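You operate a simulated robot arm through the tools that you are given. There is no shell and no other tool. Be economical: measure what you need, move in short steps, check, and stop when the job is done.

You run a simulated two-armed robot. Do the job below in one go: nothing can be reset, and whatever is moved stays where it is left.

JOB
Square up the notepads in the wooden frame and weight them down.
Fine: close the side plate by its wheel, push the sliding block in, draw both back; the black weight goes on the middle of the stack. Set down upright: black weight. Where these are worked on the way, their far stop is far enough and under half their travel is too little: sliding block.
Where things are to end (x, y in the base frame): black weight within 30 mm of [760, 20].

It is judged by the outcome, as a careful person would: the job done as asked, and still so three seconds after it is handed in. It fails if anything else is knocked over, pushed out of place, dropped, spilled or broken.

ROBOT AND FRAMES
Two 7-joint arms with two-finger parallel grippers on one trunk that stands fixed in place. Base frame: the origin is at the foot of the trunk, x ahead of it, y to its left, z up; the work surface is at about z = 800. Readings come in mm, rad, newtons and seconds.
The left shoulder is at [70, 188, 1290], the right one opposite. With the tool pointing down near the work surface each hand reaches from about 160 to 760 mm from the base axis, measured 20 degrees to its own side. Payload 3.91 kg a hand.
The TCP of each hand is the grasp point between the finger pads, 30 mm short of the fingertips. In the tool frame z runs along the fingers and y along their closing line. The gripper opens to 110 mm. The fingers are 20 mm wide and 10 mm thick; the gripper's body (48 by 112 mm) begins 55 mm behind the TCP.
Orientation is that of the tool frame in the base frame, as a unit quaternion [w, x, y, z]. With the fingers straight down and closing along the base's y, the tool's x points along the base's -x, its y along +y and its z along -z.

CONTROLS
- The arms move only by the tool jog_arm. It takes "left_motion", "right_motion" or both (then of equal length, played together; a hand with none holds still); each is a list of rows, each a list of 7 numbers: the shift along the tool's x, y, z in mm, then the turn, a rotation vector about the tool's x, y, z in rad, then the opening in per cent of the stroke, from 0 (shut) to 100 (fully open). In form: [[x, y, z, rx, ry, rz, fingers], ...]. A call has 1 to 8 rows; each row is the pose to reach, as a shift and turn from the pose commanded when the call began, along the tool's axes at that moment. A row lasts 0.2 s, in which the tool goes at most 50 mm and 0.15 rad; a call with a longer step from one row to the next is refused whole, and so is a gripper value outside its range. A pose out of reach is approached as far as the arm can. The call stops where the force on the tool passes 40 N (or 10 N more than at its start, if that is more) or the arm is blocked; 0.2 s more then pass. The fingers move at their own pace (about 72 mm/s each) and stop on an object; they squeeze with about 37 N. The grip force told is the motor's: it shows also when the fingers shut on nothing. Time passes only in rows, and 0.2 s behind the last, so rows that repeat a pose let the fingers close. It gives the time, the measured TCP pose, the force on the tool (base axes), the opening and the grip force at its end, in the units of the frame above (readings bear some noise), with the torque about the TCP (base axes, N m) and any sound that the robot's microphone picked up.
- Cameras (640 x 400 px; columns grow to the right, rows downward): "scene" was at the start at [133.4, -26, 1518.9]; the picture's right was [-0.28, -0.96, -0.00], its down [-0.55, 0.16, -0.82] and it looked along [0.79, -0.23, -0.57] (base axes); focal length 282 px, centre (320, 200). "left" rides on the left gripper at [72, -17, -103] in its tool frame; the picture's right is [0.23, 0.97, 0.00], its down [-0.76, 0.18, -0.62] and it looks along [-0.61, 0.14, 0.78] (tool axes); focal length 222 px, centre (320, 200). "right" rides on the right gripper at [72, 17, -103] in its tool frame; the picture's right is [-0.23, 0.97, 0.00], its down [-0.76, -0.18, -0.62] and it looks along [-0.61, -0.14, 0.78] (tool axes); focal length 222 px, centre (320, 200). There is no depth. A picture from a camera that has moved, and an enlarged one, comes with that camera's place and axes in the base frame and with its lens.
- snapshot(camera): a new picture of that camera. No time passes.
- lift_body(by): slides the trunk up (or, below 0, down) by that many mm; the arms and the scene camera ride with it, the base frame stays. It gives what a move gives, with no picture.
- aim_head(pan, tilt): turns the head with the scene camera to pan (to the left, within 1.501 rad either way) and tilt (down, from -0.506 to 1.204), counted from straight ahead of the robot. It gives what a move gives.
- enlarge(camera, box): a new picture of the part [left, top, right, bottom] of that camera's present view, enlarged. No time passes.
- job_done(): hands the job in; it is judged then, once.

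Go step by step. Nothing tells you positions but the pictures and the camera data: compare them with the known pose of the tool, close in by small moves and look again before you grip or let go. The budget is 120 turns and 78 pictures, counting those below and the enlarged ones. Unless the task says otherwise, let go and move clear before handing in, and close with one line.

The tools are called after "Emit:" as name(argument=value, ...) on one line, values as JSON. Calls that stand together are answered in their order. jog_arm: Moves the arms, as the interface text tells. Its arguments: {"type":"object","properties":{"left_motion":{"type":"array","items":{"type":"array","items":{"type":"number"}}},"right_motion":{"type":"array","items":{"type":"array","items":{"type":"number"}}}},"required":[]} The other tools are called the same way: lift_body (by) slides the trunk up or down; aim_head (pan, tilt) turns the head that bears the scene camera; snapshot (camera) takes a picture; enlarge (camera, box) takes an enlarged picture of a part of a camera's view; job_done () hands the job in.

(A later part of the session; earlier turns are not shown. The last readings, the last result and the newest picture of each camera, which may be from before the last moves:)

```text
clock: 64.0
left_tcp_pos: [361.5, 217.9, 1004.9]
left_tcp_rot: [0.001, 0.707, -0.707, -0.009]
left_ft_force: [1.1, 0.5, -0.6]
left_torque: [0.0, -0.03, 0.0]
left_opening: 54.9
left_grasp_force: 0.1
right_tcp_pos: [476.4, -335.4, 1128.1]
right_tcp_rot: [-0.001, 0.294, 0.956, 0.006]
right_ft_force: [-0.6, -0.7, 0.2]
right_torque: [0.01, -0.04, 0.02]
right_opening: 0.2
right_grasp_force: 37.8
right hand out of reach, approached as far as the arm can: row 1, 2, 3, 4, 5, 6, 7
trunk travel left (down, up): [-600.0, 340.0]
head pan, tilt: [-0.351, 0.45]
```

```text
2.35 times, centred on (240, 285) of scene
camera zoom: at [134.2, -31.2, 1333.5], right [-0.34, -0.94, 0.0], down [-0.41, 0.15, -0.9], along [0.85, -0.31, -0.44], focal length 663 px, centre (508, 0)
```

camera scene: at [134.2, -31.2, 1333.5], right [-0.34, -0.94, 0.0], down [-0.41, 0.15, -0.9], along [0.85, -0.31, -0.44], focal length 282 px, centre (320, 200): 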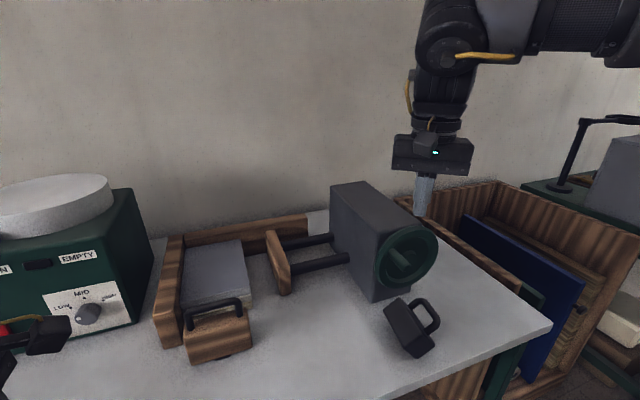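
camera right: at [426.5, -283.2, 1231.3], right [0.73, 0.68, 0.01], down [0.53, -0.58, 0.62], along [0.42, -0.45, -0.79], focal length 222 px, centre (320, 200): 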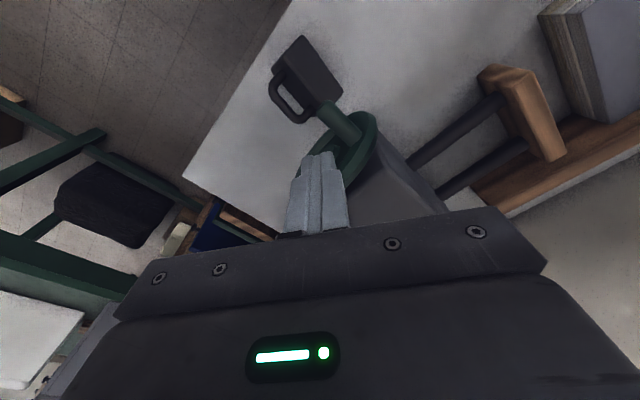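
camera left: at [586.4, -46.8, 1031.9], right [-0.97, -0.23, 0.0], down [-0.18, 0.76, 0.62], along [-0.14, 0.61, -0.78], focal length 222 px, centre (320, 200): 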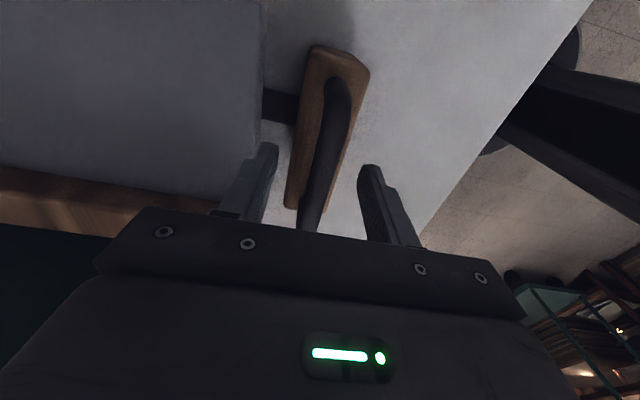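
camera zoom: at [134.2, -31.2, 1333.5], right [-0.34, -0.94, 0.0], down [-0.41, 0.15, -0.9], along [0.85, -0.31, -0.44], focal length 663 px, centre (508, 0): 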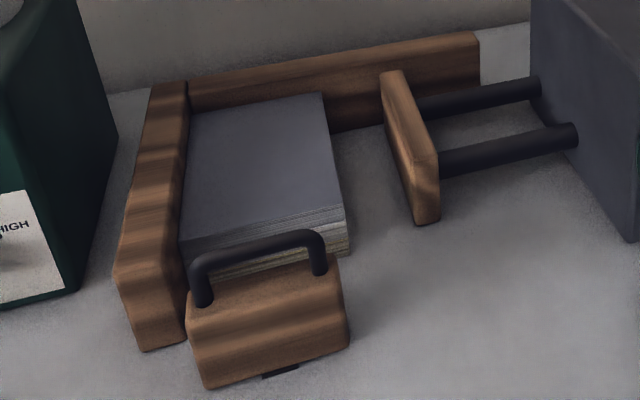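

The weight knocked the knob and turned the wheel a little further open, then fell on its side. Frame, stack and block are untouched. The limits seem worse with the trunk low, so I'll raise it back before regrasping.

Emit:
lift_body(by=200)

Emit:
aim_head(pan=-0.35, tilt=0.7)

Emit:
jog_arm(right_motion=[[0, 0, 10, 0, 0, -0.15, 30], [0, 0, 20, 0, 0, -0.3, 60], [0, 0, 30, 0, 0, -0.45, 60], [0, 0, 40, 0, 0, -0.6, 60]])

Emit:
snapshot(camera="scene")

```text
clock: 66.1
left_tcp_pos: [362.1, 218.9, 1204.6]
left_tcp_rot: [0.002, 0.708, -0.706, -0.01]
left_ft_force: [-0.6, -0.2, 0.6]
left_torque: [0.05, 0.01, 0.03]
left_opening: 55.1
left_grasp_force: 0.0
right_tcp_pos: [478.5, -334.5, 1327.1]
right_tcp_rot: [0.0, 0.292, 0.956, 0.006]
right_ft_force: [0.5, 0.2, 0.2]
right_torque: [0.01, 0.0, 0.02]
right_opening: 0.0
right_grasp_force: 36.7
trunk travel left (down, up): [-800.0, 140.0]
head pan, tilt: [-0.351, 0.45]
```

```text
clock: 66.9
left_tcp_pos: [361.1, 219.6, 1204.7]
left_tcp_rot: [0.002, 0.707, -0.707, -0.01]
left_ft_force: [-0.6, 1.1, 0.6]
left_torque: [-0.02, -0.03, 0.0]
left_opening: 55.0
left_grasp_force: 0.0
right_tcp_pos: [477.5, -333.8, 1327.7]
right_tcp_rot: [0.0, 0.292, 0.956, 0.005]
right_ft_force: [0.6, 0.0, 0.0]
right_torque: [0.02, 0.02, 0.02]
right_opening: 0.2
right_grasp_force: 37.0
trunk travel left (down, up): [-800.0, 140.0]
head pan, tilt: [-0.351, 0.7]
```

```text
clock: 67.9
left_tcp_pos: [361.2, 219.2, 1205.1]
left_tcp_rot: [0.001, 0.707, -0.707, -0.01]
left_ft_force: [-0.5, -0.6, -0.6]
left_torque: [0.03, -0.02, 0.03]
left_opening: 55.0
left_grasp_force: 0.0
right_tcp_pos: [478.5, -334.0, 1287.3]
right_tcp_rot: [0.001, -0.003, 1.0, 0.006]
right_ft_force: [0.4, 0.3, -0.2]
right_torque: [0.01, -0.04, 0.0]
right_opening: 66.0
right_grasp_force: 0.1
trunk travel left (down, up): [-800.0, 140.0]
head pan, tilt: [-0.351, 0.7]
```

```text
14 pictures are left
camera scene: at [128.9, -27.0, 1511.2], right [-0.34, -0.94, 0.0], down [-0.61, 0.22, -0.76], along [0.72, -0.26, -0.64], focal length 282 px, centre (320, 200)
```

scene: 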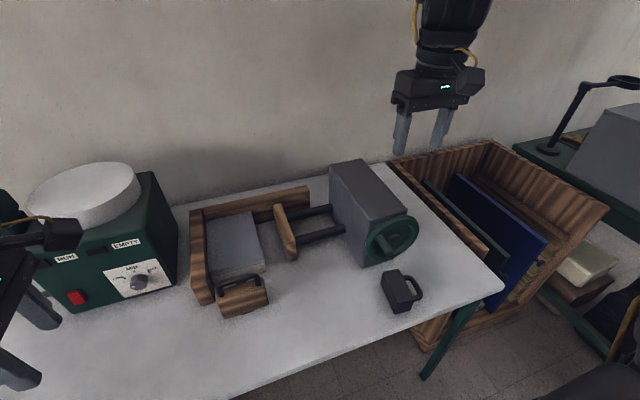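

The weight lies on its side with the handle bar at about (485, −428, 830), yawed about −0.18 rad. I'll bring the right hand above it and verify.

Emit:
jog_arm(right_motion=[[0, -20, 30, 0, 0, 0, 50], [0, -45, 70, 0, 0, 0.06, 40], [0, -70, 115, 0, 0, 0.12, 30], [0, -94, 160, 0, 0, 0.18, 24], [0, -94, 205, 0, 0, 0.18, 24], [0, -94, 250, 0, 0, 0.18, 24], [0, -94, 287, 0, 0, 0.18, 24]])

Emit:
snapshot(camera="right")

```text
refused: row 3 steps farther than a row can; nothing moved
```

```text
13 pictures are left
camera right: at [406.3, -318.7, 1390.5], right [0.22, 0.98, 0.01], down [0.76, -0.18, 0.62], along [0.61, -0.13, -0.78], focal length 222 px, centre (320, 200)
```

right: 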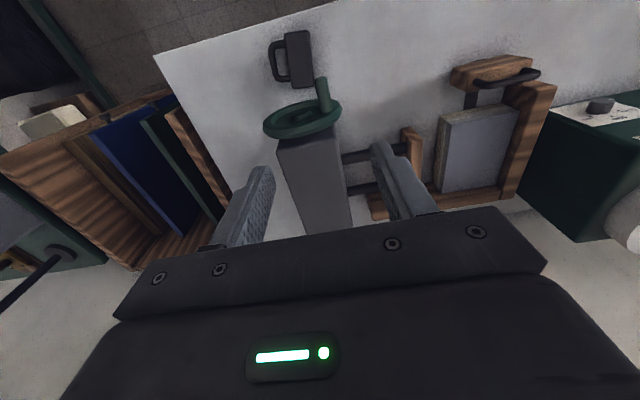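

Emit:
jog_arm(right_motion=[[2, -15, 35, 0, 0, 0, 60], [4, -30, 75, 0, 0, 0.05, 60], [6, -45, 115, 0, 0, 0.1, 60], [8, -60, 155, 0, 0, 0.1, 60], [10, -75, 195, 0, 0, 0.1, 60], [12, -88, 235, 0, 0, 0.1, 60], [13, -92, 275, 0, 0, 0.1, 60]])

Emit:
snapshot(camera="right")

Emit:
enlarge(camera="scene", box=[350, 220, 450, 330])

```text
clock: 69.5
left_tcp_pos: [362.9, 218.6, 1203.6]
left_tcp_rot: [0.003, 0.707, -0.707, -0.01]
left_ft_force: [-0.1, 0.2, 0.0]
left_torque: [0.03, -0.01, 0.02]
left_opening: 54.9
left_grasp_force: 0.1
right_tcp_pos: [463.7, -423.8, 1010.8]
right_tcp_rot: [0.0, 0.047, 0.999, 0.006]
right_ft_force: [0.0, 0.4, 0.2]
right_torque: [0.01, 0.04, -0.01]
right_opening: 65.6
right_grasp_force: 0.1
trunk travel left (down, up): [-800.0, 140.0]
head pan, tilt: [-0.351, 0.7]
```

```text
12 pictures are left
camera right: at [393.7, -401.8, 1114.5], right [0.32, 0.95, 0.01], down [0.74, -0.26, 0.62], along [0.59, -0.19, -0.78], focal length 222 px, centre (320, 200)
```

right: 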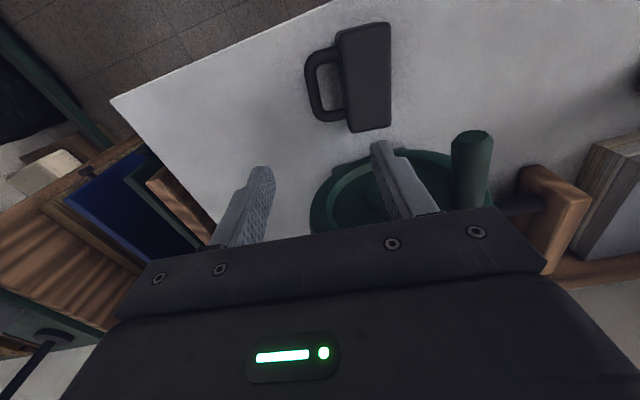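

```text
3.64 times, centred on (400, 275) of scene
camera zoom: at [129.9, -27.9, 1511.1], right [-0.34, -0.94, 0.0], down [-0.61, 0.22, -0.76], along [0.72, -0.26, -0.65], focal length 1025 px, centre (29, -73)
```

zoom: 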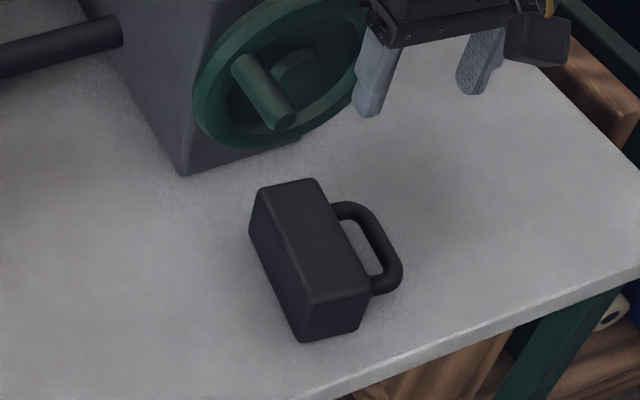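

Both views now agree: bar centre at (450, −430, 830), yaw about −0.09. I'll descend with a narrow opening so one finger goes between bar and body.

Emit:
jog_arm(right_motion=[[13.4, -9, 40, 0, 0, 0, 28], [13.4, -9, 80, 0, 0, 0, 28], [13.4, -9, 115, 0, 0, 0, 28], [13.4, -9, 130, 0, 0, 0, 28]])

Emit:
enlarge(camera="right", box=[200, 20, 440, 240])

```text
clock: 70.5
left_tcp_pos: [360.7, 220.0, 1203.5]
left_tcp_rot: [0.002, 0.707, -0.707, -0.01]
left_ft_force: [-0.6, 0.0, 0.5]
left_torque: [0.0, 0.0, 0.0]
left_opening: 55.0
left_grasp_force: 0.1
right_tcp_pos: [448.5, -430.7, 900.3]
right_tcp_rot: [0.0, 0.047, 0.999, 0.006]
right_ft_force: [-0.1, 0.1, 0.0]
right_torque: [0.01, -0.01, -0.03]
right_opening: 30.9
right_grasp_force: 0.1
right hand out of reach, approached as far as the arm can: row 3, 4
trunk travel left (down, up): [-800.0, 140.0]
head pan, tilt: [-0.351, 0.7]
```

```text
1.82 times, centred on (320, 130) of right
camera zoom: at [378.6, -408.6, 1003.6], right [0.32, 0.95, 0.01], down [0.74, -0.26, 0.62], along [0.59, -0.19, -0.78], focal length 404 px, centre (320, 327)
```

zoom: 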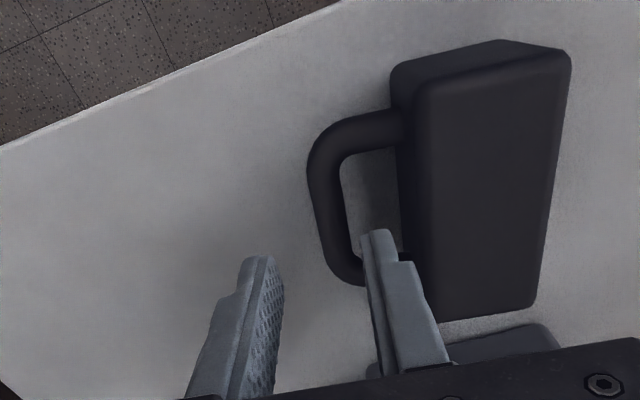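

The arm bottoms out here, so I'll nudge 3 mm in y and use the trunk for the rest of the descent.

Emit:
jog_arm(right_motion=[[3, 3, -2, 0, 0, 0, 28]])

Emit:
lift_body(by=-62)

Emit:
enlarge(camera="right", box=[200, 20, 440, 240])

```text
clock: 70.9
left_tcp_pos: [361.0, 221.6, 1204.6]
left_tcp_rot: [0.002, 0.708, -0.707, -0.01]
left_ft_force: [-0.5, -0.1, 0.1]
left_torque: [-0.05, -0.02, 0.01]
left_opening: 55.1
left_grasp_force: 0.1
right_tcp_pos: [446.7, -426.2, 901.4]
right_tcp_rot: [0.0, 0.048, 0.999, 0.006]
right_ft_force: [-0.1, -0.6, 0.6]
right_torque: [0.0, 0.0, -0.03]
right_opening: 30.8
right_grasp_force: 0.2
trunk travel left (down, up): [-800.0, 140.0]
head pan, tilt: [-0.351, 0.7]
```

```text
clock: 71.9
left_tcp_pos: [360.5, 219.7, 1141.7]
left_tcp_rot: [0.002, 0.708, -0.706, -0.009]
left_ft_force: [-1.0, 0.6, 0.3]
left_torque: [0.01, 0.0, -0.01]
left_opening: 55.2
left_grasp_force: 0.0
right_tcp_pos: [446.5, -426.0, 839.4]
right_tcp_rot: [-0.001, 0.047, 0.999, 0.005]
right_ft_force: [-0.5, 0.8, 0.0]
right_torque: [0.01, 0.03, -0.05]
right_opening: 30.8
right_grasp_force: 0.0
trunk travel left (down, up): [-738.0, 202.0]
head pan, tilt: [-0.351, 0.7]
```

```text
1.82 times, centred on (320, 130) of right
camera zoom: at [376.1, -405.6, 942.8], right [0.32, 0.95, 0.01], down [0.74, -0.26, 0.62], along [0.59, -0.19, -0.78], focal length 404 px, centre (320, 327)
```

zoom: 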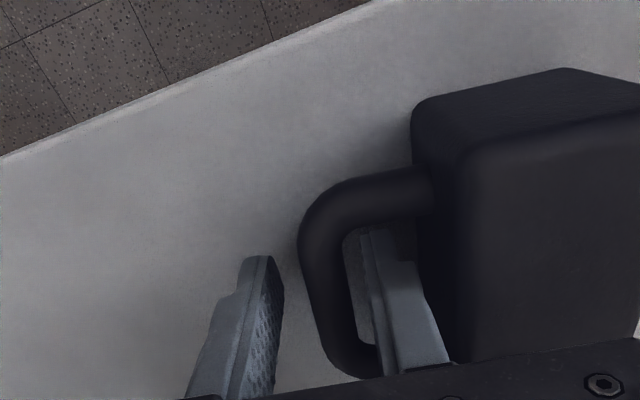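

The finger is in the loop. I'll close and lift slowly while shifting away from the wheel.

Emit:
jog_arm(right_motion=[[0, 0, 0, 0, 0, 0, 10], [0, 0, 0, 0, 0, 0, 0], [0, 0, 0, 0, 0, 0, 0], [0, -4, -8, 0, 0, 0, 0], [0, -12, -20, 0, 0, 0, 0], [0, -24, -35, 0, 0, 0, 0], [0, -40, -52, 0, 0, 0, 0], [0, -60, -68, 0, 0, 0, 0]])

Emit:
enlarge(camera="scene", box=[330, 180, 490, 340])

```text
clock: 73.7
left_tcp_pos: [360.6, 218.3, 1143.9]
left_tcp_rot: [0.0, 0.707, -0.707, -0.01]
left_ft_force: [0.3, -0.4, -0.2]
left_torque: [0.0, 0.01, -0.03]
left_opening: 55.2
left_grasp_force: 0.2
right_tcp_pos: [440.3, -489.8, 905.9]
right_tcp_rot: [0.0, 0.047, 0.999, 0.006]
right_ft_force: [0.9, 0.4, -6.3]
right_torque: [-0.13, 0.34, -0.05]
right_opening: 13.8
right_grasp_force: 37.0
trunk travel left (down, up): [-738.0, 202.0]
head pan, tilt: [-0.351, 0.7]
```

```text
2.50 times, centred on (410, 260) of scene
camera zoom: at [128.3, -28.6, 1449.2], right [-0.34, -0.94, 0.0], down [-0.6, 0.22, -0.76], along [0.72, -0.26, -0.64], focal length 705 px, centre (95, 50)
```

zoom: 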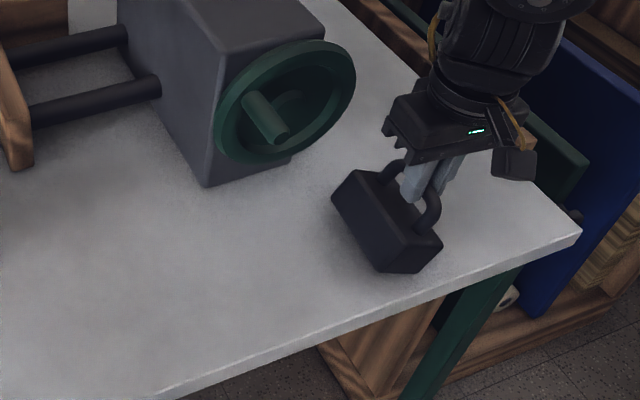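

The weight is partly righted, with its lower edge still on the table. I'll move +y while lowering to tip it fully onto its base.

Emit:
jog_arm(right_motion=[[0, 8, 0, 0, 0, 0, 0], [0, 16, 2, 0, 0, 0, 0], [0, 24, 5, 0, 0, 0, 0], [0, 32, 9, 0, 0, 0, 0], [0, 38, 13, 0, 0, 0, 0], [0, 38, 16, 0, 0, 0, 0], [0, 38, 16, 0, 0, 0, 0]])

Emit:
enlarge(camera="scene", box=[330, 180, 490, 340])

```text
clock: 75.3
left_tcp_pos: [359.5, 220.4, 1143.7]
left_tcp_rot: [0.001, 0.708, -0.706, -0.009]
left_ft_force: [-0.2, 0.4, -0.3]
left_torque: [0.02, 0.01, 0.02]
left_opening: 54.8
left_grasp_force: 0.1
right_tcp_pos: [442.9, -449.0, 892.9]
right_tcp_rot: [0.002, 0.047, 0.999, 0.005]
right_ft_force: [-0.7, -10.5, 29.2]
right_torque: [-0.15, -0.49, -0.01]
right_opening: 13.3
right_grasp_force: 37.0
trunk travel left (down, up): [-738.0, 202.0]
head pan, tilt: [-0.351, 0.7]
```

```text
2.50 times, centred on (410, 260) of scene
camera zoom: at [125.5, -25.9, 1449.6], right [-0.34, -0.94, 0.0], down [-0.6, 0.22, -0.77], along [0.72, -0.26, -0.64], focal length 705 px, centre (95, 50)
```

zoom: 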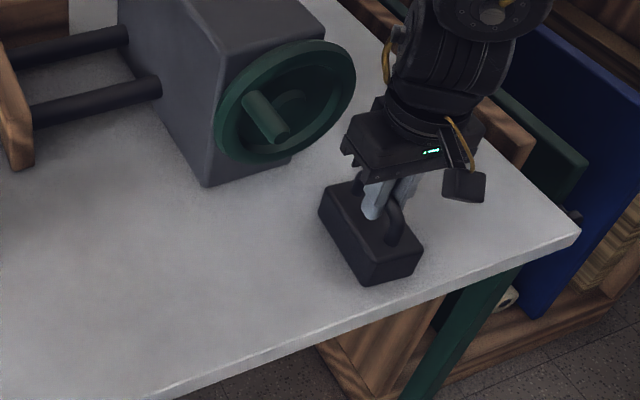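

The weight is upright again and gripped. I'll raise the trunk fully so the arm works in the posture that did reach inward, and the weight clears the knob and housing.

Emit:
lift_body(by=200)

Emit:
jog_arm(right_motion=[[0, 0, -15, 0, 0, 0, 0], [0, 0, -30, 0, 0, 0, 0], [0, 0, -45, 0, 0, 0, 0]])

Emit:
enlarge(camera="right", box=[160, 0, 500, 260])

```text
clock: 77.5
left_tcp_pos: [362.7, 217.9, 1342.5]
left_tcp_rot: [0.002, 0.707, -0.707, -0.011]
left_ft_force: [0.9, 0.0, 0.4]
left_torque: [0.01, -0.01, 0.0]
left_opening: 55.2
left_grasp_force: 0.2
right_tcp_pos: [445.7, -451.1, 1089.2]
right_tcp_rot: [-0.001, 0.048, 0.999, 0.006]
right_ft_force: [-0.7, -0.1, -13.2]
right_torque: [-0.01, 0.06, -0.01]
right_opening: 13.7
right_grasp_force: 37.4
trunk travel left (down, up): [-938.0, 2.0]
head pan, tilt: [-0.351, 0.7]
```

```text
clock: 78.3
left_tcp_pos: [363.0, 219.0, 1342.4]
left_tcp_rot: [0.001, 0.708, -0.706, -0.011]
left_ft_force: [-0.2, -0.7, 0.3]
left_torque: [-0.02, 0.01, 0.0]
left_opening: 54.9
left_grasp_force: 0.0
right_tcp_pos: [445.6, -449.4, 1136.9]
right_tcp_rot: [-0.001, 0.047, 0.999, 0.006]
right_ft_force: [-0.3, -0.3, -13.1]
right_torque: [0.0, 0.05, -0.03]
right_opening: 13.6
right_grasp_force: 37.0
trunk travel left (down, up): [-938.0, 2.0]
head pan, tilt: [-0.351, 0.7]
```

```text
1.54 times, centred on (330, 130) of right
camera zoom: at [375.5, -428.8, 1239.8], right [0.32, 0.95, 0.01], down [0.74, -0.26, 0.62], along [0.59, -0.19, -0.78], focal length 342 px, centre (305, 308)
```

zoom: 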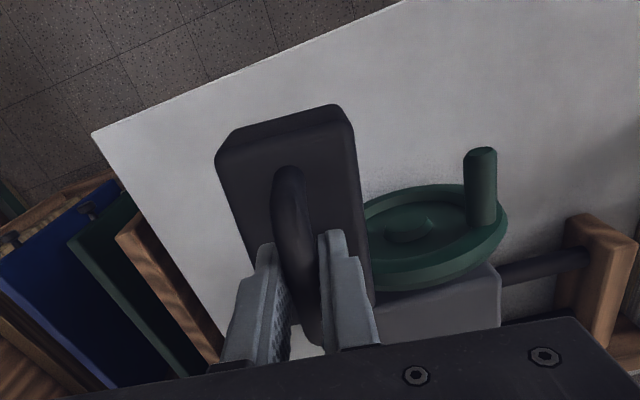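

It's hanging upright. I'll sweep toward the frame in short calls, staying above everything.

Emit:
jog_arm(right_motion=[[-2, 30, -5, 0, 0, 0, 0], [-4, 60, -10, 0, 0, 0, 0], [-6, 90, -10, 0, 0, 0, 0], [-8, 120, -10, 0, 0, 0, 0], [-10, 150, -10, 0, 0, 0, 0]])

Emit:
jog_arm(right_motion=[[-2, 30, 0, 0, 0, 0, 0], [-4, 60, 0, 0, 0, 0, 0], [-6, 90, 0, 0, 0, 0, 0]])

```text
clock: 79.5
left_tcp_pos: [363.9, 220.1, 1342.4]
left_tcp_rot: [0.003, 0.708, -0.706, -0.011]
left_ft_force: [0.6, 0.0, 0.7]
left_torque: [0.0, 0.0, 0.0]
left_opening: 54.7
left_grasp_force: 0.1
right_tcp_pos: [470.9, -300.3, 1146.5]
right_tcp_rot: [-0.001, 0.047, 0.999, 0.004]
right_ft_force: [0.9, 0.2, -13.9]
right_torque: [0.03, 0.1, 0.01]
right_opening: 13.6
right_grasp_force: 37.0
trunk travel left (down, up): [-938.0, 2.0]
head pan, tilt: [-0.351, 0.7]
```

```text
clock: 80.3
left_tcp_pos: [360.9, 218.4, 1342.2]
left_tcp_rot: [0.003, 0.708, -0.706, -0.011]
left_ft_force: [-0.5, -0.2, 0.3]
left_torque: [0.0, -0.01, 0.03]
left_opening: 55.0
left_grasp_force: 0.0
right_tcp_pos: [481.7, -259.0, 1166.3]
right_tcp_rot: [0.0, 0.046, 0.999, 0.006]
right_ft_force: [-0.3, -0.9, -12.9]
right_torque: [0.01, 0.08, 0.02]
right_opening: 13.7
right_grasp_force: 37.2
right hand out of reach, approached as far as the arm can: row 2, 3
trunk travel left (down, up): [-938.0, 2.0]
head pan, tilt: [-0.351, 0.7]
```

The pattern is now clear: both wrists are limited clockwise, and counter-clockwise has room. I'll turn the hand counter-clockwise in place.

Emit:
jog_arm(right_motion=[[0, 0, 0, 0, 0, -0.12, 0], [0, 0, 0, 0, 0, -0.25, 0], [0, 0, 0, 0, 0, -0.38, 0], [0, 0, 0, 0, 0, -0.52, 0], [0, 0, 0, 0, 0, -0.66, 0], [0, 0, 0, 0, 0, -0.8, 0]])

```text
clock: 81.7
left_tcp_pos: [362.7, 218.2, 1341.3]
left_tcp_rot: [0.001, 0.707, -0.707, -0.011]
left_ft_force: [0.0, -0.5, 0.3]
left_torque: [-0.03, 0.01, 0.02]
left_opening: 55.0
left_grasp_force: 0.0
right_tcp_pos: [482.1, -257.7, 1165.1]
right_tcp_rot: [0.002, -0.347, 0.938, 0.005]
right_ft_force: [-0.1, 0.1, -14.3]
right_torque: [-0.03, 0.09, 0.02]
right_opening: 13.3
right_grasp_force: 37.2
trunk travel left (down, up): [-938.0, 2.0]
head pan, tilt: [-0.351, 0.7]
```

That works. I'll complete it to 90°.

Emit:
jog_arm(right_motion=[[0, 0, 0, 0, 0, -0.14, 0], [0, 0, 0, 0, 0, -0.28, 0], [0, 0, 0, 0, 0, -0.42, 0], [0, 0, 0, 0, 0, -0.56, 0], [0, 0, 0, 0, 0, -0.7, 0], [0, 0, 0, 0, 0, -0.84, 0], [0, 0, 0, 0, 0, -0.862, 0]])

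```text
clock: 83.3
left_tcp_pos: [362.4, 217.9, 1342.6]
left_tcp_rot: [0.002, 0.707, -0.707, -0.009]
left_ft_force: [-0.7, -0.3, -0.9]
left_torque: [-0.01, -0.01, 0.0]
left_opening: 54.9
left_grasp_force: 0.1
right_tcp_pos: [482.2, -258.8, 1165.4]
right_tcp_rot: [0.003, -0.707, 0.707, 0.004]
right_ft_force: [-0.3, 0.3, -12.8]
right_torque: [-0.07, -0.01, 0.0]
right_opening: 13.6
right_grasp_force: 36.9
trunk travel left (down, up): [-938.0, 2.0]
head pan, tilt: [-0.351, 0.7]
```

Yaw is done. I'll move inward and forward now.

Emit:
jog_arm(right_motion=[[-30, -15, 0, 0, 0, 0, 0], [-62, -30, 0, 0, 0, 0, 0], [-95, -46, 0, 0, 0, 0, 0], [-128, -62, 0, 0, 0, 0, 0], [-159, -78, 0, 0, 0, 0, 0]])

Emit:
jog_arm(right_motion=[[-30, -20, 5, 0, 0, 0, 0], [-60, -40, 10, 0, 0, 0, 0], [-90, -60, 15, 0, 0, 0, 0], [-120, -80, 20, 0, 0, 0, 0]])

```text
clock: 84.5
left_tcp_pos: [362.4, 218.7, 1342.3]
left_tcp_rot: [0.002, 0.708, -0.706, -0.01]
left_ft_force: [-0.4, -0.5, -0.4]
left_torque: [0.0, 0.03, -0.02]
left_opening: 55.1
left_grasp_force: 0.1
right_tcp_pos: [488.7, -238.7, 1208.4]
right_tcp_rot: [0.005, -0.706, 0.708, 0.005]
right_ft_force: [0.1, 0.9, -13.2]
right_torque: [-0.1, 0.0, 0.0]
right_opening: 13.6
right_grasp_force: 36.7
right hand out of reach, approached as far as the arm can: row 1, 2, 3, 4, 5
trunk travel left (down, up): [-938.0, 2.0]
head pan, tilt: [-0.351, 0.7]
```

```text
clock: 85.5
left_tcp_pos: [362.7, 217.9, 1343.1]
left_tcp_rot: [0.002, 0.708, -0.706, -0.011]
left_ft_force: [-0.4, -0.4, -0.2]
left_torque: [0.01, 0.0, -0.03]
left_opening: 55.2
left_grasp_force: 0.1
right_tcp_pos: [495.7, -239.2, 1220.7]
right_tcp_rot: [0.004, -0.706, 0.708, 0.005]
right_ft_force: [0.0, 0.0, -13.8]
right_torque: [-0.13, 0.0, 0.02]
right_opening: 13.7
right_grasp_force: 37.2
right hand out of reach, approached as far as the arm can: row 1, 2, 3, 4
trunk travel left (down, up): [-938.0, 2.0]
head pan, tilt: [-0.351, 0.7]
```

Yaw isn't the limiter; the elbow-out posture is. I'll extend the arm radially outward first, over the housing at a safe height, and then try swinging inward with a straighter arm.

Emit:
jog_arm(right_motion=[[30, -15, 0, 0, 0, 0, 0], [55, -45, 10, 0, 0, 0, 0], [65, -80, 20, 0, 0, 0, 0], [68, -115, 30, 0, 0, 0, 0], [71, -150, 40, 0, 0, 0, 0], [71, -180, 50, 0, 0, 0, 0], [71, -204, 50, 0, 0, 0, 0]])

```text
clock: 87.1
left_tcp_pos: [363.5, 219.5, 1342.0]
left_tcp_rot: [-0.002, -0.707, 0.707, 0.011]
left_ft_force: [0.0, -0.6, 0.0]
left_torque: [-0.04, -0.01, -0.01]
left_opening: 55.1
left_grasp_force: 0.1
right_tcp_pos: [594.5, -347.2, 1203.5]
right_tcp_rot: [0.006, -0.707, 0.708, 0.005]
right_ft_force: [0.4, -0.1, -13.9]
right_torque: [-0.09, -0.05, 0.01]
right_opening: 13.4
right_grasp_force: 37.7
right hand out of reach, approached as far as the arm can: row 3, 4, 5, 6, 7
trunk travel left (down, up): [-938.0, 2.0]
head pan, tilt: [-0.351, 0.7]
```

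The right arm stays limited inward, while the left arm has reached that area before. I'll move the right hand (with the weight) outward and test how far right the empty left hand can go, with a view to passing the weight over via the table.

Emit:
jog_arm(right_motion=[[12, 5, 0, 0, 0, 0, 0], [25, 10, 0, 0, 0, 0, 0], [38, 15, 0, 0, 0, 0, 0], [50, 20, 0, 0, 0, 0, 0], [63, 25, 0, 0, 0, 0, 0], [75, 30, 0, 0, 0, 0, 0], [88, 35, 0, 0, 0, 0, 0], [100, 40, 0, 0, 0, 0, 0]], left_motion=[[33, -13, 24, 0, 0, 0, 50], [66, -26, 48, 0, 0, 0, 50], [99, -39, 72, 0, 0, 0, 50], [132, -52, 96, 0, 0, 0, 50], [165, -65, 120, 0, 0, 0, 50], [198, -78, 144, 0, 0, 0, 50], [231, -91, 168, 0, 0, 0, 50], [264, -105, 192, 0, 0, 0, 50]])

Emit:
jog_arm(left_motion=[[30, 5, 5, 0, 0, 0, 50], [60, 10, 10, 0, 0, 0, 50], [90, 15, 15, 0, 0, 0, 50], [120, 20, 20, 0, 0, 0, 50], [150, 25, 25, 0, 0, 0, 50]])

```text
clock: 88.9
left_tcp_pos: [462.8, -48.6, 1146.2]
left_tcp_rot: [0.001, 0.707, -0.707, -0.012]
left_ft_force: [0.6, -0.3, 0.2]
left_torque: [0.02, -0.02, 0.0]
left_opening: 55.1
left_grasp_force: 0.2
right_tcp_pos: [551.2, -458.1, 1196.0]
right_tcp_rot: [0.006, -0.706, 0.708, 0.005]
right_ft_force: [0.0, -0.5, -14.3]
right_torque: [-0.09, 0.0, -0.02]
right_opening: 13.9
right_grasp_force: 37.0
trunk travel left (down, up): [-938.0, 2.0]
head pan, tilt: [-0.351, 0.7]
```

```text
clock: 90.1
left_tcp_pos: [434.9, -144.9, 1123.3]
left_tcp_rot: [0.003, 0.708, -0.706, -0.009]
left_ft_force: [0.3, 0.1, 0.8]
left_torque: [0.03, -0.01, 0.0]
left_opening: 54.9
left_grasp_force: 0.1
left hand out of reach, approached as far as the arm can: row 4, 5
right_tcp_pos: [550.5, -453.2, 1200.1]
right_tcp_rot: [0.005, -0.707, 0.708, 0.004]
right_ft_force: [-1.1, -0.8, -14.0]
right_torque: [-0.09, 0.01, 0.01]
right_opening: 13.5
right_grasp_force: 36.8
trunk travel left (down, up): [-938.0, 2.0]
head pan, tilt: [-0.351, 0.7]
```

The left hand gets to y≈−145 here. I'll check whether reducing its yaw lets it reach further right.

Emit:
jog_arm(left_motion=[[0, 0, 0, 0, 0, 0.14, 50], [0, 0, 0, 0, 0, 0.28, 50], [0, 0, 0, 0, 0, 0.42, 50], [0, 0, 0, 0, 0, 0.56, 50], [20, 0, 0, 0, 0, 0.7, 50], [45, 0, 0, 0, 0, 0.8, 50], [70, 0, 0, 0, 0, 0.8, 50], [90, 0, 0, 0, 0, 0.8, 50]])

```text
clock: 91.9
left_tcp_pos: [435.0, -142.9, 1123.1]
left_tcp_rot: [-0.005, -0.376, 0.927, 0.009]
left_ft_force: [0.2, -0.9, 0.9]
left_torque: [0.04, -0.01, 0.02]
left_opening: 55.1
left_grasp_force: 0.0
left hand out of reach, approached as far as the arm can: row 5, 6, 7, 8
right_tcp_pos: [550.5, -454.8, 1199.3]
right_tcp_rot: [0.005, -0.706, 0.708, 0.005]
right_ft_force: [-1.2, 0.0, -14.4]
right_torque: [-0.1, -0.02, -0.01]
right_opening: 13.6
right_grasp_force: 36.4
trunk travel left (down, up): [-938.0, 2.0]
head pan, tilt: [-0.351, 0.7]
```

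Yaw isn't the left arm's limit either; its azimuth is. Farther forward and higher should give more overlap, so I'll test the left hand at (500, −200, 1223).

Emit:
jog_arm(left_motion=[[-1, -10, -20, 0, 0, -0.13, 50], [-2, -22, -40, 0, 0, -0.26, 50], [-3, -36, -60, 0, 0, -0.39, 50], [-4, -52, -80, 0, 0, -0.52, 50], [-5.5, -70, -100, 0, 0, -0.65, 50], [-7, -86, -100, 0, 0, -0.77, 50]])

```text
clock: 93.3
left_tcp_pos: [479.2, -138.0, 1221.8]
left_tcp_rot: [-0.003, -0.698, 0.716, 0.01]
left_ft_force: [0.3, 0.3, 0.2]
left_torque: [0.0, -0.03, 0.01]
left_opening: 55.0
left_grasp_force: 0.1
left hand out of reach, approached as far as the arm can: row 1, 2, 3, 4, 5, 6
right_tcp_pos: [551.0, -454.2, 1199.0]
right_tcp_rot: [0.003, -0.706, 0.708, 0.005]
right_ft_force: [-0.2, 0.6, -14.4]
right_torque: [-0.09, 0.02, -0.03]
right_opening: 13.8
right_grasp_force: 37.0
trunk travel left (down, up): [-938.0, 2.0]
head pan, tilt: [-0.351, 0.7]
```

Lower is better for the left, and tilting its fingers sideways toward −y should add about 90 mm. I'll test that tilt with the empty left hand.

Emit:
jog_arm(left_motion=[[-10, 7, 25, 0, 0.125, 0, 50], [-20, 14, 50, 0, 0.25, 0, 50], [-30, 22, 80, 0, 0.375, 0, 50], [-38, 29, 107, 0, 0.5, 0, 50]])

Emit:
jog_arm(left_motion=[[26, 0, 14, 0, 0, 0, 50], [52, 0, 29, 0, 0, 0, 50], [79, 0, 43, 0, 0, 0, 50], [105, 0, 57, 0, 0, 0, 50], [119, 0, 65, 0, 0, 0, 50]])

```text
clock: 94.3
left_tcp_pos: [450.8, -94.4, 1116.3]
left_tcp_rot: [-0.181, -0.678, 0.694, -0.163]
left_ft_force: [0.5, 0.2, 0.2]
left_torque: [-0.02, 0.0, 0.01]
left_opening: 54.9
left_grasp_force: 0.1
right_tcp_pos: [552.1, -453.2, 1199.1]
right_tcp_rot: [0.003, -0.706, 0.708, 0.005]
right_ft_force: [0.4, 0.4, -13.7]
right_torque: [-0.06, 0.0, 0.01]
right_opening: 14.0
right_grasp_force: 36.7
trunk travel left (down, up): [-938.0, 2.0]
head pan, tilt: [-0.351, 0.7]
```

```text
clock: 95.5
left_tcp_pos: [446.8, -235.4, 1112.2]
left_tcp_rot: [-0.178, -0.678, 0.695, -0.161]
left_ft_force: [0.0, -0.8, 0.3]
left_torque: [0.03, -0.02, -0.02]
left_opening: 55.0
left_grasp_force: 0.1
right_tcp_pos: [551.5, -454.8, 1198.4]
right_tcp_rot: [0.006, -0.706, 0.708, 0.005]
right_ft_force: [-0.4, 0.0, -14.1]
right_torque: [-0.12, -0.01, 0.03]
right_opening: 13.6
right_grasp_force: 36.9
trunk travel left (down, up): [-938.0, 2.0]
head pan, tilt: [-0.351, 0.7]
```

The tilted left hand reached (447, −235) with no limit. Plan: the right sets the weight down near (445, −265), and the left picks it up tilted. I'll clear the left hand and bring the right with the weight.

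Emit:
jog_arm(left_motion=[[-22, 3, -37, 0, 0, 0, 50], [-44, 7, -73, 0, 0, 0, 50], [-67, 11, -110, 0, 0, 0, 50], [-89, 14, -146, 0, 0, 0, 50], [-111, 18, -183, 0, 0, 0, 50], [-134, 22, -220, 0, 0, 0, 50], [-156, 25, -256, 0, 0, 0, 50]], right_motion=[[0, 0, 0, 0, 0, 0, 0], [-30, 18, 2, 0, 0, 0, 0], [-62, 36, 4, 0, 0, 0, 0], [-94, 54, 6, 0, 0, 0, 0], [-126, 72, 8, 0, 0, 0, 0], [-158, 90, 10, 0, 0, 0, 0], [-189, 106, 10, 0, 0, 0, 0]])

```text
clock: 97.1
left_tcp_pos: [429.5, 28.5, 1267.1]
left_tcp_rot: [-0.18, -0.678, 0.694, -0.163]
left_ft_force: [0.1, 0.8, -0.7]
left_torque: [-0.02, 0.0, 0.0]
left_opening: 55.1
left_grasp_force: 0.0
right_tcp_pos: [445.2, -261.0, 1194.2]
right_tcp_rot: [0.004, -0.706, 0.708, 0.002]
right_ft_force: [-0.4, 0.5, -13.6]
right_torque: [-0.08, -0.02, -0.01]
right_opening: 13.6
right_grasp_force: 36.6
trunk travel left (down, up): [-938.0, 2.0]
head pan, tilt: [-0.351, 0.7]
```

Emit:
lift_body(by=-285)

Emit:
jog_arm(right_motion=[[0, 0, 5, 0, 0, 0, 0], [0, 0, 10, 0, 0, 0, 0], [0, 0, 14, 0, 0, 0, 0], [0, 0, 17, 0, 0, 0, 0]])

```text
clock: 100.0
left_tcp_pos: [429.6, 25.0, 981.7]
left_tcp_rot: [-0.18, -0.678, 0.694, -0.162]
left_ft_force: [-0.7, 0.6, 0.4]
left_torque: [-0.01, -0.02, 0.01]
left_opening: 55.2
left_grasp_force: 0.1
right_tcp_pos: [446.6, -263.7, 907.6]
right_tcp_rot: [0.005, -0.706, 0.708, 0.004]
right_ft_force: [1.0, 1.0, -13.7]
right_torque: [-0.14, -0.01, -0.03]
right_opening: 13.7
right_grasp_force: 37.3
trunk travel left (down, up): [-653.0, 287.0]
head pan, tilt: [-0.351, 0.7]
```

```text
clock: 101.0
left_tcp_pos: [426.7, 25.7, 983.4]
left_tcp_rot: [-0.179, -0.677, 0.695, -0.163]
left_ft_force: [0.3, 0.1, 0.5]
left_torque: [0.01, -0.02, -0.01]
left_opening: 54.9
left_grasp_force: 0.1
right_tcp_pos: [445.0, -263.1, 893.3]
right_tcp_rot: [0.007, -0.705, 0.709, 0.0]
right_ft_force: [9.3, -9.5, 45.0]
right_torque: [-0.62, -0.63, 0.05]
right_opening: 13.5
right_grasp_force: 32.4
trunk travel left (down, up): [-653.0, 287.0]
head pan, tilt: [-0.351, 0.7]
```

It's on the table. I'll ease off, release, and take the right hand up and away.

Emit:
jog_arm(right_motion=[[0, 0, -2, 0, 0, 0, 0], [0, 0, -2, 0, 0, 0, 12], [0, 0, -2, 0, 0, 0, 25], [0, 0, -2, 0, 0, 0, 30], [0, 0, -30, 0, 0, 0, 30], [0, 0, -70, 0, 0, 0, 30], [0, 0, -115, 0, 0, 0, 30], [0, 0, -160, 0, 0, 0, 30]])

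Emit:
jog_arm(right_motion=[[30, 10, -10, 0, 0, 0, 30], [65, 10, -10, 0, 0, 0, 30], [100, 10, -10, 0, 0, 0, 30], [135, 10, -10, 0, 0, 0, 30], [170, 10, -10, 0, 0, 0, 30], [205, 10, -10, 0, 0, 0, 30], [240, 10, -10, 0, 0, 0, 30]])

Emit:
snapshot(camera="scene")

```text
clock: 102.8
left_tcp_pos: [428.0, 26.8, 982.9]
left_tcp_rot: [-0.178, -0.678, 0.694, -0.164]
left_ft_force: [0.1, -0.4, -0.5]
left_torque: [0.0, -0.03, 0.01]
left_opening: 55.0
left_grasp_force: 0.2
right_tcp_pos: [442.0, -264.2, 1053.9]
right_tcp_rot: [0.004, -0.706, 0.709, 0.003]
right_ft_force: [0.5, 1.2, 0.2]
right_torque: [-0.03, -0.01, 0.04]
right_opening: 33.0
right_grasp_force: 0.0
trunk travel left (down, up): [-653.0, 287.0]
head pan, tilt: [-0.351, 0.7]
```

```text
clock: 104.3
left_tcp_pos: [428.0, 24.7, 983.0]
left_tcp_rot: [-0.179, -0.678, 0.694, -0.163]
left_ft_force: [0.0, 0.4, -0.3]
left_torque: [0.04, 0.01, 0.01]
left_opening: 55.0
left_grasp_force: 0.0
right_tcp_pos: [435.2, -508.1, 1058.5]
right_tcp_rot: [0.005, -0.707, 0.707, 0.004]
right_ft_force: [-0.4, 0.5, -0.3]
right_torque: [0.02, -0.01, 0.05]
right_opening: 33.1
right_grasp_force: 0.0
trunk travel left (down, up): [-653.0, 287.0]
head pan, tilt: [-0.351, 0.7]
```

```text
5 pictures are left
camera scene: at [128.6, -28.2, 1364.2], right [-0.34, -0.94, 0.0], down [-0.6, 0.22, -0.76], along [0.72, -0.26, -0.64], focal length 282 px, centre (320, 200)
```

scene: 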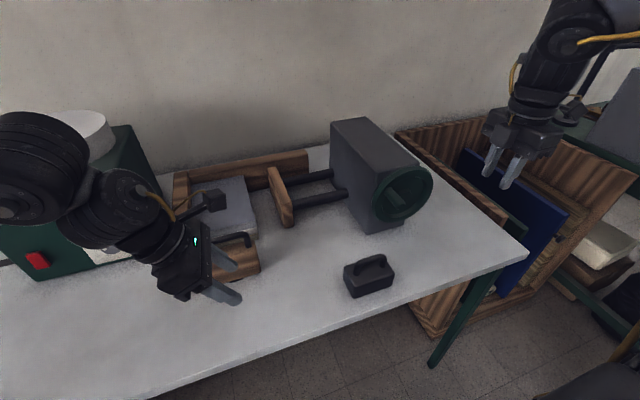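

The weight stands upright with its bar along y at about (443.5, −264). I'll raise the trunk a little and bring the tilted left hand above it.

Emit:
lift_body(by=65)

Emit:
jog_arm(left_motion=[[30, -3, 30, 0, 0, 0, 40], [60, -7, 60, 0, 0, 0, 40], [90, -10, 90, 0, 0, 0, 40], [120, -14, 120, 0, 0, 0, 35], [150, -17, 150, 0, 0, 0, 35], [181, -21, 181, 0, 0, 0, 35], [212, -24.7, 212, 0, 0, 0, 35]])

```text
clock: 105.4
left_tcp_pos: [429.7, 26.7, 1047.4]
left_tcp_rot: [-0.179, -0.678, 0.694, -0.163]
left_ft_force: [0.3, -0.2, -0.2]
left_torque: [0.0, -0.01, -0.05]
left_opening: 55.2
left_grasp_force: 0.1
right_tcp_pos: [435.3, -506.8, 1124.0]
right_tcp_rot: [0.004, -0.705, 0.709, 0.004]
right_ft_force: [-0.2, -0.8, 0.0]
right_torque: [-0.01, -0.01, -0.02]
right_opening: 32.9
right_grasp_force: 0.0
trunk travel left (down, up): [-718.0, 222.0]
head pan, tilt: [-0.351, 0.7]
```

```text
clock: 107.0
left_tcp_pos: [445.4, -263.8, 960.4]
left_tcp_rot: [-0.178, -0.678, 0.694, -0.163]
left_ft_force: [0.1, 0.2, 0.2]
left_torque: [0.05, -0.02, 0.0]
left_opening: 38.6
left_grasp_force: 0.0
right_tcp_pos: [435.4, -509.9, 1121.9]
right_tcp_rot: [0.006, -0.706, 0.708, 0.004]
right_ft_force: [-0.5, -0.5, -0.3]
right_torque: [0.01, 0.02, -0.01]
right_opening: 33.2
right_grasp_force: 0.0
trunk travel left (down, up): [-718.0, 222.0]
head pan, tilt: [-0.351, 0.7]
```

Emit:
jog_arm(left_motion=[[-11, 0, 20.5, 0, 0, 0, 35], [-22, 0, 41, 0, 0, 0, 35], [-33, 0, 62, 0, 0, 0, 35], [-33, 0, 62, 0, 0, 0, 35]])

Emit:
snapshot(camera="left")

```text
clock: 108.0
left_tcp_pos: [443.5, -261.9, 889.8]
left_tcp_rot: [-0.179, -0.678, 0.694, -0.163]
left_ft_force: [0.7, 0.5, 0.5]
left_torque: [0.02, -0.02, -0.03]
left_opening: 38.4
left_grasp_force: 0.0
right_tcp_pos: [434.7, -506.9, 1124.4]
right_tcp_rot: [0.005, -0.706, 0.708, 0.004]
right_ft_force: [-0.8, -0.5, -0.9]
right_torque: [0.0, 0.02, 0.01]
right_opening: 33.0
right_grasp_force: 0.0
trunk travel left (down, up): [-718.0, 222.0]
head pan, tilt: [-0.351, 0.7]
```

```text
4 pictures are left
camera left: at [461.7, -276.2, 1015.8], right [-0.98, -0.17, 0.12], down [-0.15, 0.97, 0.2], along [-0.15, 0.17, -0.97], focal length 222 px, centre (320, 200)
```

left: 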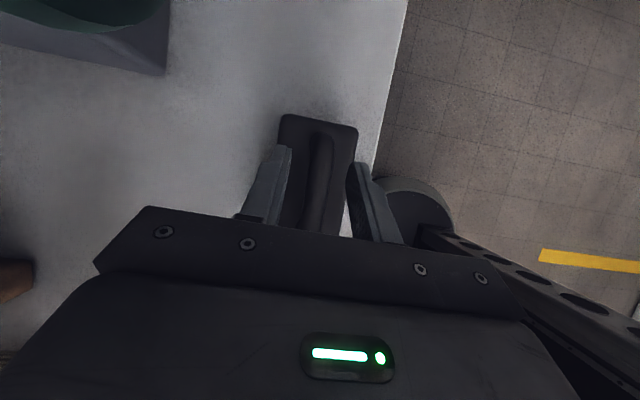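

The bar is centred between the fingers. I'll close and lift.

Emit:
jog_arm(left_motion=[[0, 0, 0, 0, 0, 0, 10], [0, 0, 0, 0, 0, 0, 0], [0, 0, 0, 0, 0, 0, 0], [0, 0, 0, 0, 0, 0, 0], [4.7, 0, -8.8, 0, 0, 0, 0], [14, 0, -26.5, 0, 0, 0, 0], [28, 0, -53, 0, 0, 0, 0], [28, 0, -53, 0, 0, 0, 0]])

```text
clock: 109.8
left_tcp_pos: [444.3, -262.1, 947.7]
left_tcp_rot: [-0.179, -0.679, 0.694, -0.162]
left_ft_force: [1.1, -0.8, -13.8]
left_torque: [-0.07, 0.0, -0.01]
left_opening: 13.7
left_grasp_force: 37.1
right_tcp_pos: [435.8, -507.8, 1123.2]
right_tcp_rot: [0.004, -0.706, 0.708, 0.005]
right_ft_force: [1.0, 0.4, 0.6]
right_torque: [-0.01, -0.03, 0.0]
right_opening: 33.1
right_grasp_force: 0.0
trunk travel left (down, up): [-718.0, 222.0]
head pan, tilt: [-0.351, 0.7]
```

It's held level (13.8 N, no torque). I'll raise it and bring it in front of the frame.

Emit:
jog_arm(left_motion=[[19, 0, -35, 0, 0, 0, 0], [19, 2, -75, 0, 0, 0, 0], [-10, 3, -112, 0, 0, 0, 0], [-45, 4, -147, 0, 0, 0, 0], [-80, 6, -180, 0, 0, 0, 0], [-113, 7.7, -213, 0, 0, 0, 0]])

```text
clock: 111.2
left_tcp_pos: [442.6, -58.3, 1084.8]
left_tcp_rot: [-0.18, -0.678, 0.694, -0.163]
left_ft_force: [0.0, 2.3, -13.3]
left_torque: [-0.07, -0.02, -0.01]
left_opening: 13.6
left_grasp_force: 37.1
right_tcp_pos: [436.5, -504.4, 1124.9]
right_tcp_rot: [0.003, -0.706, 0.708, 0.003]
right_ft_force: [1.0, 0.2, 0.9]
right_torque: [-0.05, 0.01, -0.01]
right_opening: 32.9
right_grasp_force: 0.0
trunk travel left (down, up): [-718.0, 222.0]
head pan, tilt: [-0.351, 0.7]
```

Emit:
jog_arm(left_motion=[[-14, -31, -8, 0, 0, 0, 0], [-29, -63, -16, 0, 0, 0, 0], [-43, -95, -25, 0, 0, 0, 0], [-57, -126, -33, 0, 0, 0, 0], [-71.4, -157.7, -41, 0, 0, 0, 0]])

```text
clock: 112.4
left_tcp_pos: [607.2, 17.8, 1080.2]
left_tcp_rot: [-0.18, -0.678, 0.694, -0.162]
left_ft_force: [-0.4, 0.2, -13.7]
left_torque: [-0.06, -0.01, 0.0]
left_opening: 13.7
left_grasp_force: 37.4
right_tcp_pos: [437.8, -505.5, 1124.1]
right_tcp_rot: [0.003, -0.706, 0.709, 0.003]
right_ft_force: [0.7, -0.3, 0.5]
right_torque: [0.0, 0.03, -0.01]
right_opening: 33.2
right_grasp_force: 0.0
trunk travel left (down, up): [-718.0, 222.0]
head pan, tilt: [-0.351, 0.7]
```

Good. I'll extend forward to x≈755.

Emit:
jog_arm(left_motion=[[-0.5, -30, -1, 0, 0, 0, 0], [-1, -60, -1.6, 0, 0, 0, 0], [-1.5, -90, -2.4, 0, 0, 0, 0], [-2, -115, -3.1, 0, 0, 0, 0], [-2.2, -135, -3.6, 0, 0, 0, 0], [-2.4, -150, -4, 0, 0, 0, 0]])

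Emit:
aim_head(pan=-0.05, tilt=0.6)

Emit:
snapshot(camera="scene")

```text
clock: 113.8
left_tcp_pos: [732.8, 17.3, 1082.6]
left_tcp_rot: [-0.178, -0.678, 0.695, -0.162]
left_ft_force: [-0.4, 0.1, -13.8]
left_torque: [-0.03, 0.01, -0.01]
left_opening: 13.8
left_grasp_force: 36.8
left hand out of reach, approached as far as the arm can: row 5, 6
right_tcp_pos: [436.3, -506.6, 1123.2]
right_tcp_rot: [0.004, -0.706, 0.708, 0.004]
right_ft_force: [-0.6, -0.5, -0.3]
right_torque: [0.04, 0.0, -0.01]
right_opening: 33.2
right_grasp_force: 0.0
trunk travel left (down, up): [-718.0, 222.0]
head pan, tilt: [-0.351, 0.7]
```

```text
clock: 114.6
left_tcp_pos: [732.5, 18.3, 1082.9]
left_tcp_rot: [-0.18, -0.678, 0.694, -0.161]
left_ft_force: [1.4, -0.4, -14.0]
left_torque: [-0.06, 0.0, 0.0]
left_opening: 14.0
left_grasp_force: 36.9
right_tcp_pos: [438.1, -505.9, 1123.7]
right_tcp_rot: [0.003, -0.706, 0.709, 0.004]
right_ft_force: [-0.2, 0.5, -0.3]
right_torque: [0.0, 0.02, -0.01]
right_opening: 32.9
right_grasp_force: 0.1
trunk travel left (down, up): [-718.0, 222.0]
head pan, tilt: [-0.051, 0.6]
```

```text
3 pictures are left
camera scene: at [139.9, -2.3, 1437.5], right [-0.05, -1.0, 0.0], down [-0.57, 0.03, -0.82], along [0.82, -0.04, -0.57], focal length 282 px, centre (320, 200)
```

scene: 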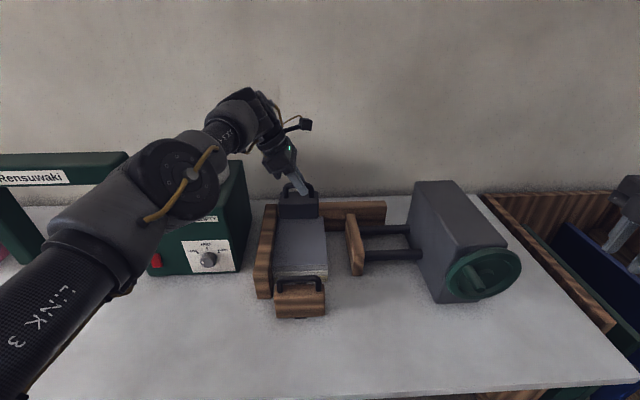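

The left arm reaches x≈733 at most. I'll lower it onto the stack slightly short of that, with force guarding, then nudge the weight forward from behind to the middle.

Emit:
jog_arm(left_motion=[[-9, 8, 18, 0, 0, 0, 0], [-19, 8, 35, 0, 0, 0, 0], [-28, 8, 53, 0, 0, 0, 0], [-37.5, 8, 71, 0, 0, 0, 0], [-44, 8, 83, 0, 0, 0, 0]])

```text
clock: 115.8
left_tcp_pos: [721.1, 16.8, 988.7]
left_tcp_rot: [-0.18, -0.678, 0.694, -0.162]
left_ft_force: [0.4, 0.0, -13.8]
left_torque: [-0.05, -0.01, -0.03]
left_opening: 13.9
left_grasp_force: 36.4
right_tcp_pos: [438.2, -506.4, 1122.9]
right_tcp_rot: [0.004, -0.706, 0.708, 0.005]
right_ft_force: [0.3, 0.6, -0.1]
right_torque: [0.01, 0.01, 0.0]
right_opening: 33.3
right_grasp_force: 0.1
trunk travel left (down, up): [-718.0, 222.0]
head pan, tilt: [-0.051, 0.6]
```

Emit:
jog_arm(left_motion=[[-2.3, -2, 4.4, 0, 0, 0, 0], [-4.7, -4, 8.8, 0, 0, 0, 0], [-7, -5, 13.2, 0, 0, 0, 0], [-9.4, -5, 17.7, 0, 0, 0, 0], [-11.7, -5, 22, 0, 0, 0, 0], [-14, -5, 26.5, 0, 0, 0, 0]])

```text
clock: 117.2
left_tcp_pos: [725.9, 15.5, 963.1]
left_tcp_rot: [-0.178, -0.677, 0.694, -0.166]
left_ft_force: [2.3, -0.3, 5.5]
left_torque: [1.04, -0.04, -0.14]
left_opening: 13.6
left_grasp_force: 36.8
right_tcp_pos: [435.3, -506.3, 1124.3]
right_tcp_rot: [0.005, -0.706, 0.708, 0.005]
right_ft_force: [-1.1, -0.9, 0.0]
right_torque: [-0.01, 0.05, 0.0]
right_opening: 33.3
right_grasp_force: 0.0
trunk travel left (down, up): [-718.0, 222.0]
head pan, tilt: [-0.051, 0.6]
```

It's resting on the stack. I'll release and back off, opening just enough and then rising.

Emit:
jog_arm(left_motion=[[-0.5, 0, 1, 0, 0, 0, 0], [-0.5, 0, 1, 0, 0, 0, 8], [-0.5, 0, 1, 0, 0, 0, 18], [-0.5, 0, 1, 0, 0, 0, 30], [-0.5, 0, 1, 0, 0, 0, 30], [12, 0, -22, 0, 0, 0, 30], [28, 0, -53, 0, 0, 0, 30], [47, 0, -88, 0, 0, 0, 30]])

Emit:
enlarge(camera="scene", box=[220, 140, 400, 330])

```text
clock: 119.0
left_tcp_pos: [724.1, 15.5, 1060.4]
left_tcp_rot: [-0.179, -0.678, 0.694, -0.163]
left_ft_force: [-0.3, -0.3, 0.0]
left_torque: [0.06, -0.03, -0.01]
left_opening: 33.2
left_grasp_force: 0.0
right_tcp_pos: [434.5, -506.9, 1125.4]
right_tcp_rot: [0.005, -0.706, 0.708, 0.004]
right_ft_force: [-0.2, 0.0, -0.8]
right_torque: [0.01, -0.02, 0.0]
right_opening: 32.7
right_grasp_force: 0.1
trunk travel left (down, up): [-718.0, 222.0]
head pan, tilt: [-0.051, 0.6]
```

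```text
2.11 times, centred on (310, 235) of scene
camera zoom: at [136.4, -2.7, 1437.9], right [-0.05, -1.0, 0.0], down [-0.56, 0.03, -0.83], along [0.82, -0.04, -0.56], focal length 593 px, centre (341, 126)
```

zoom: 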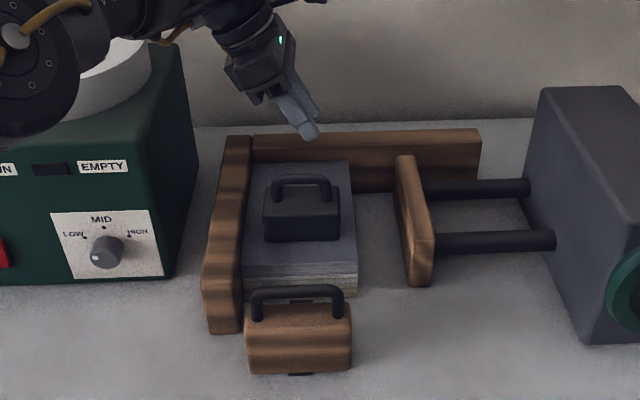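

The weight stands upright on the stack at about x 726. The stack's middle is x≈757. I'll bring the closed fingers down behind the weight for a gentle push forward.

Emit:
jog_arm(left_motion=[[-2, 30, -1, 0, 0, 0, 10], [-5, 58, -1.5, 0, 0, 0, 0], [-22, 58, 31, 0, 0, 0, 0], [-40, 57, 65, 0, 0, 0, 0], [-57, 56, 97, 0, 0, 0, 0], [-67, 56, 115, 0, 0, 0, 0], [-67, 56, 115, 0, 0, 0, 0]])

```text
clock: 120.6
left_tcp_pos: [665.5, 22.1, 929.7]
left_tcp_rot: [-0.179, -0.678, 0.695, -0.162]
left_ft_force: [0.3, -0.7, 1.0]
left_torque: [0.01, -0.01, 0.0]
left_opening: 0.1
left_grasp_force: 37.4
right_tcp_pos: [433.5, -507.3, 1125.8]
right_tcp_rot: [0.004, -0.705, 0.709, 0.003]
right_ft_force: [1.7, -0.5, -0.2]
right_torque: [-0.01, -0.01, 0.02]
right_opening: 33.3
right_grasp_force: 0.1
trunk travel left (down, up): [-718.0, 222.0]
head pan, tilt: [-0.051, 0.6]
```

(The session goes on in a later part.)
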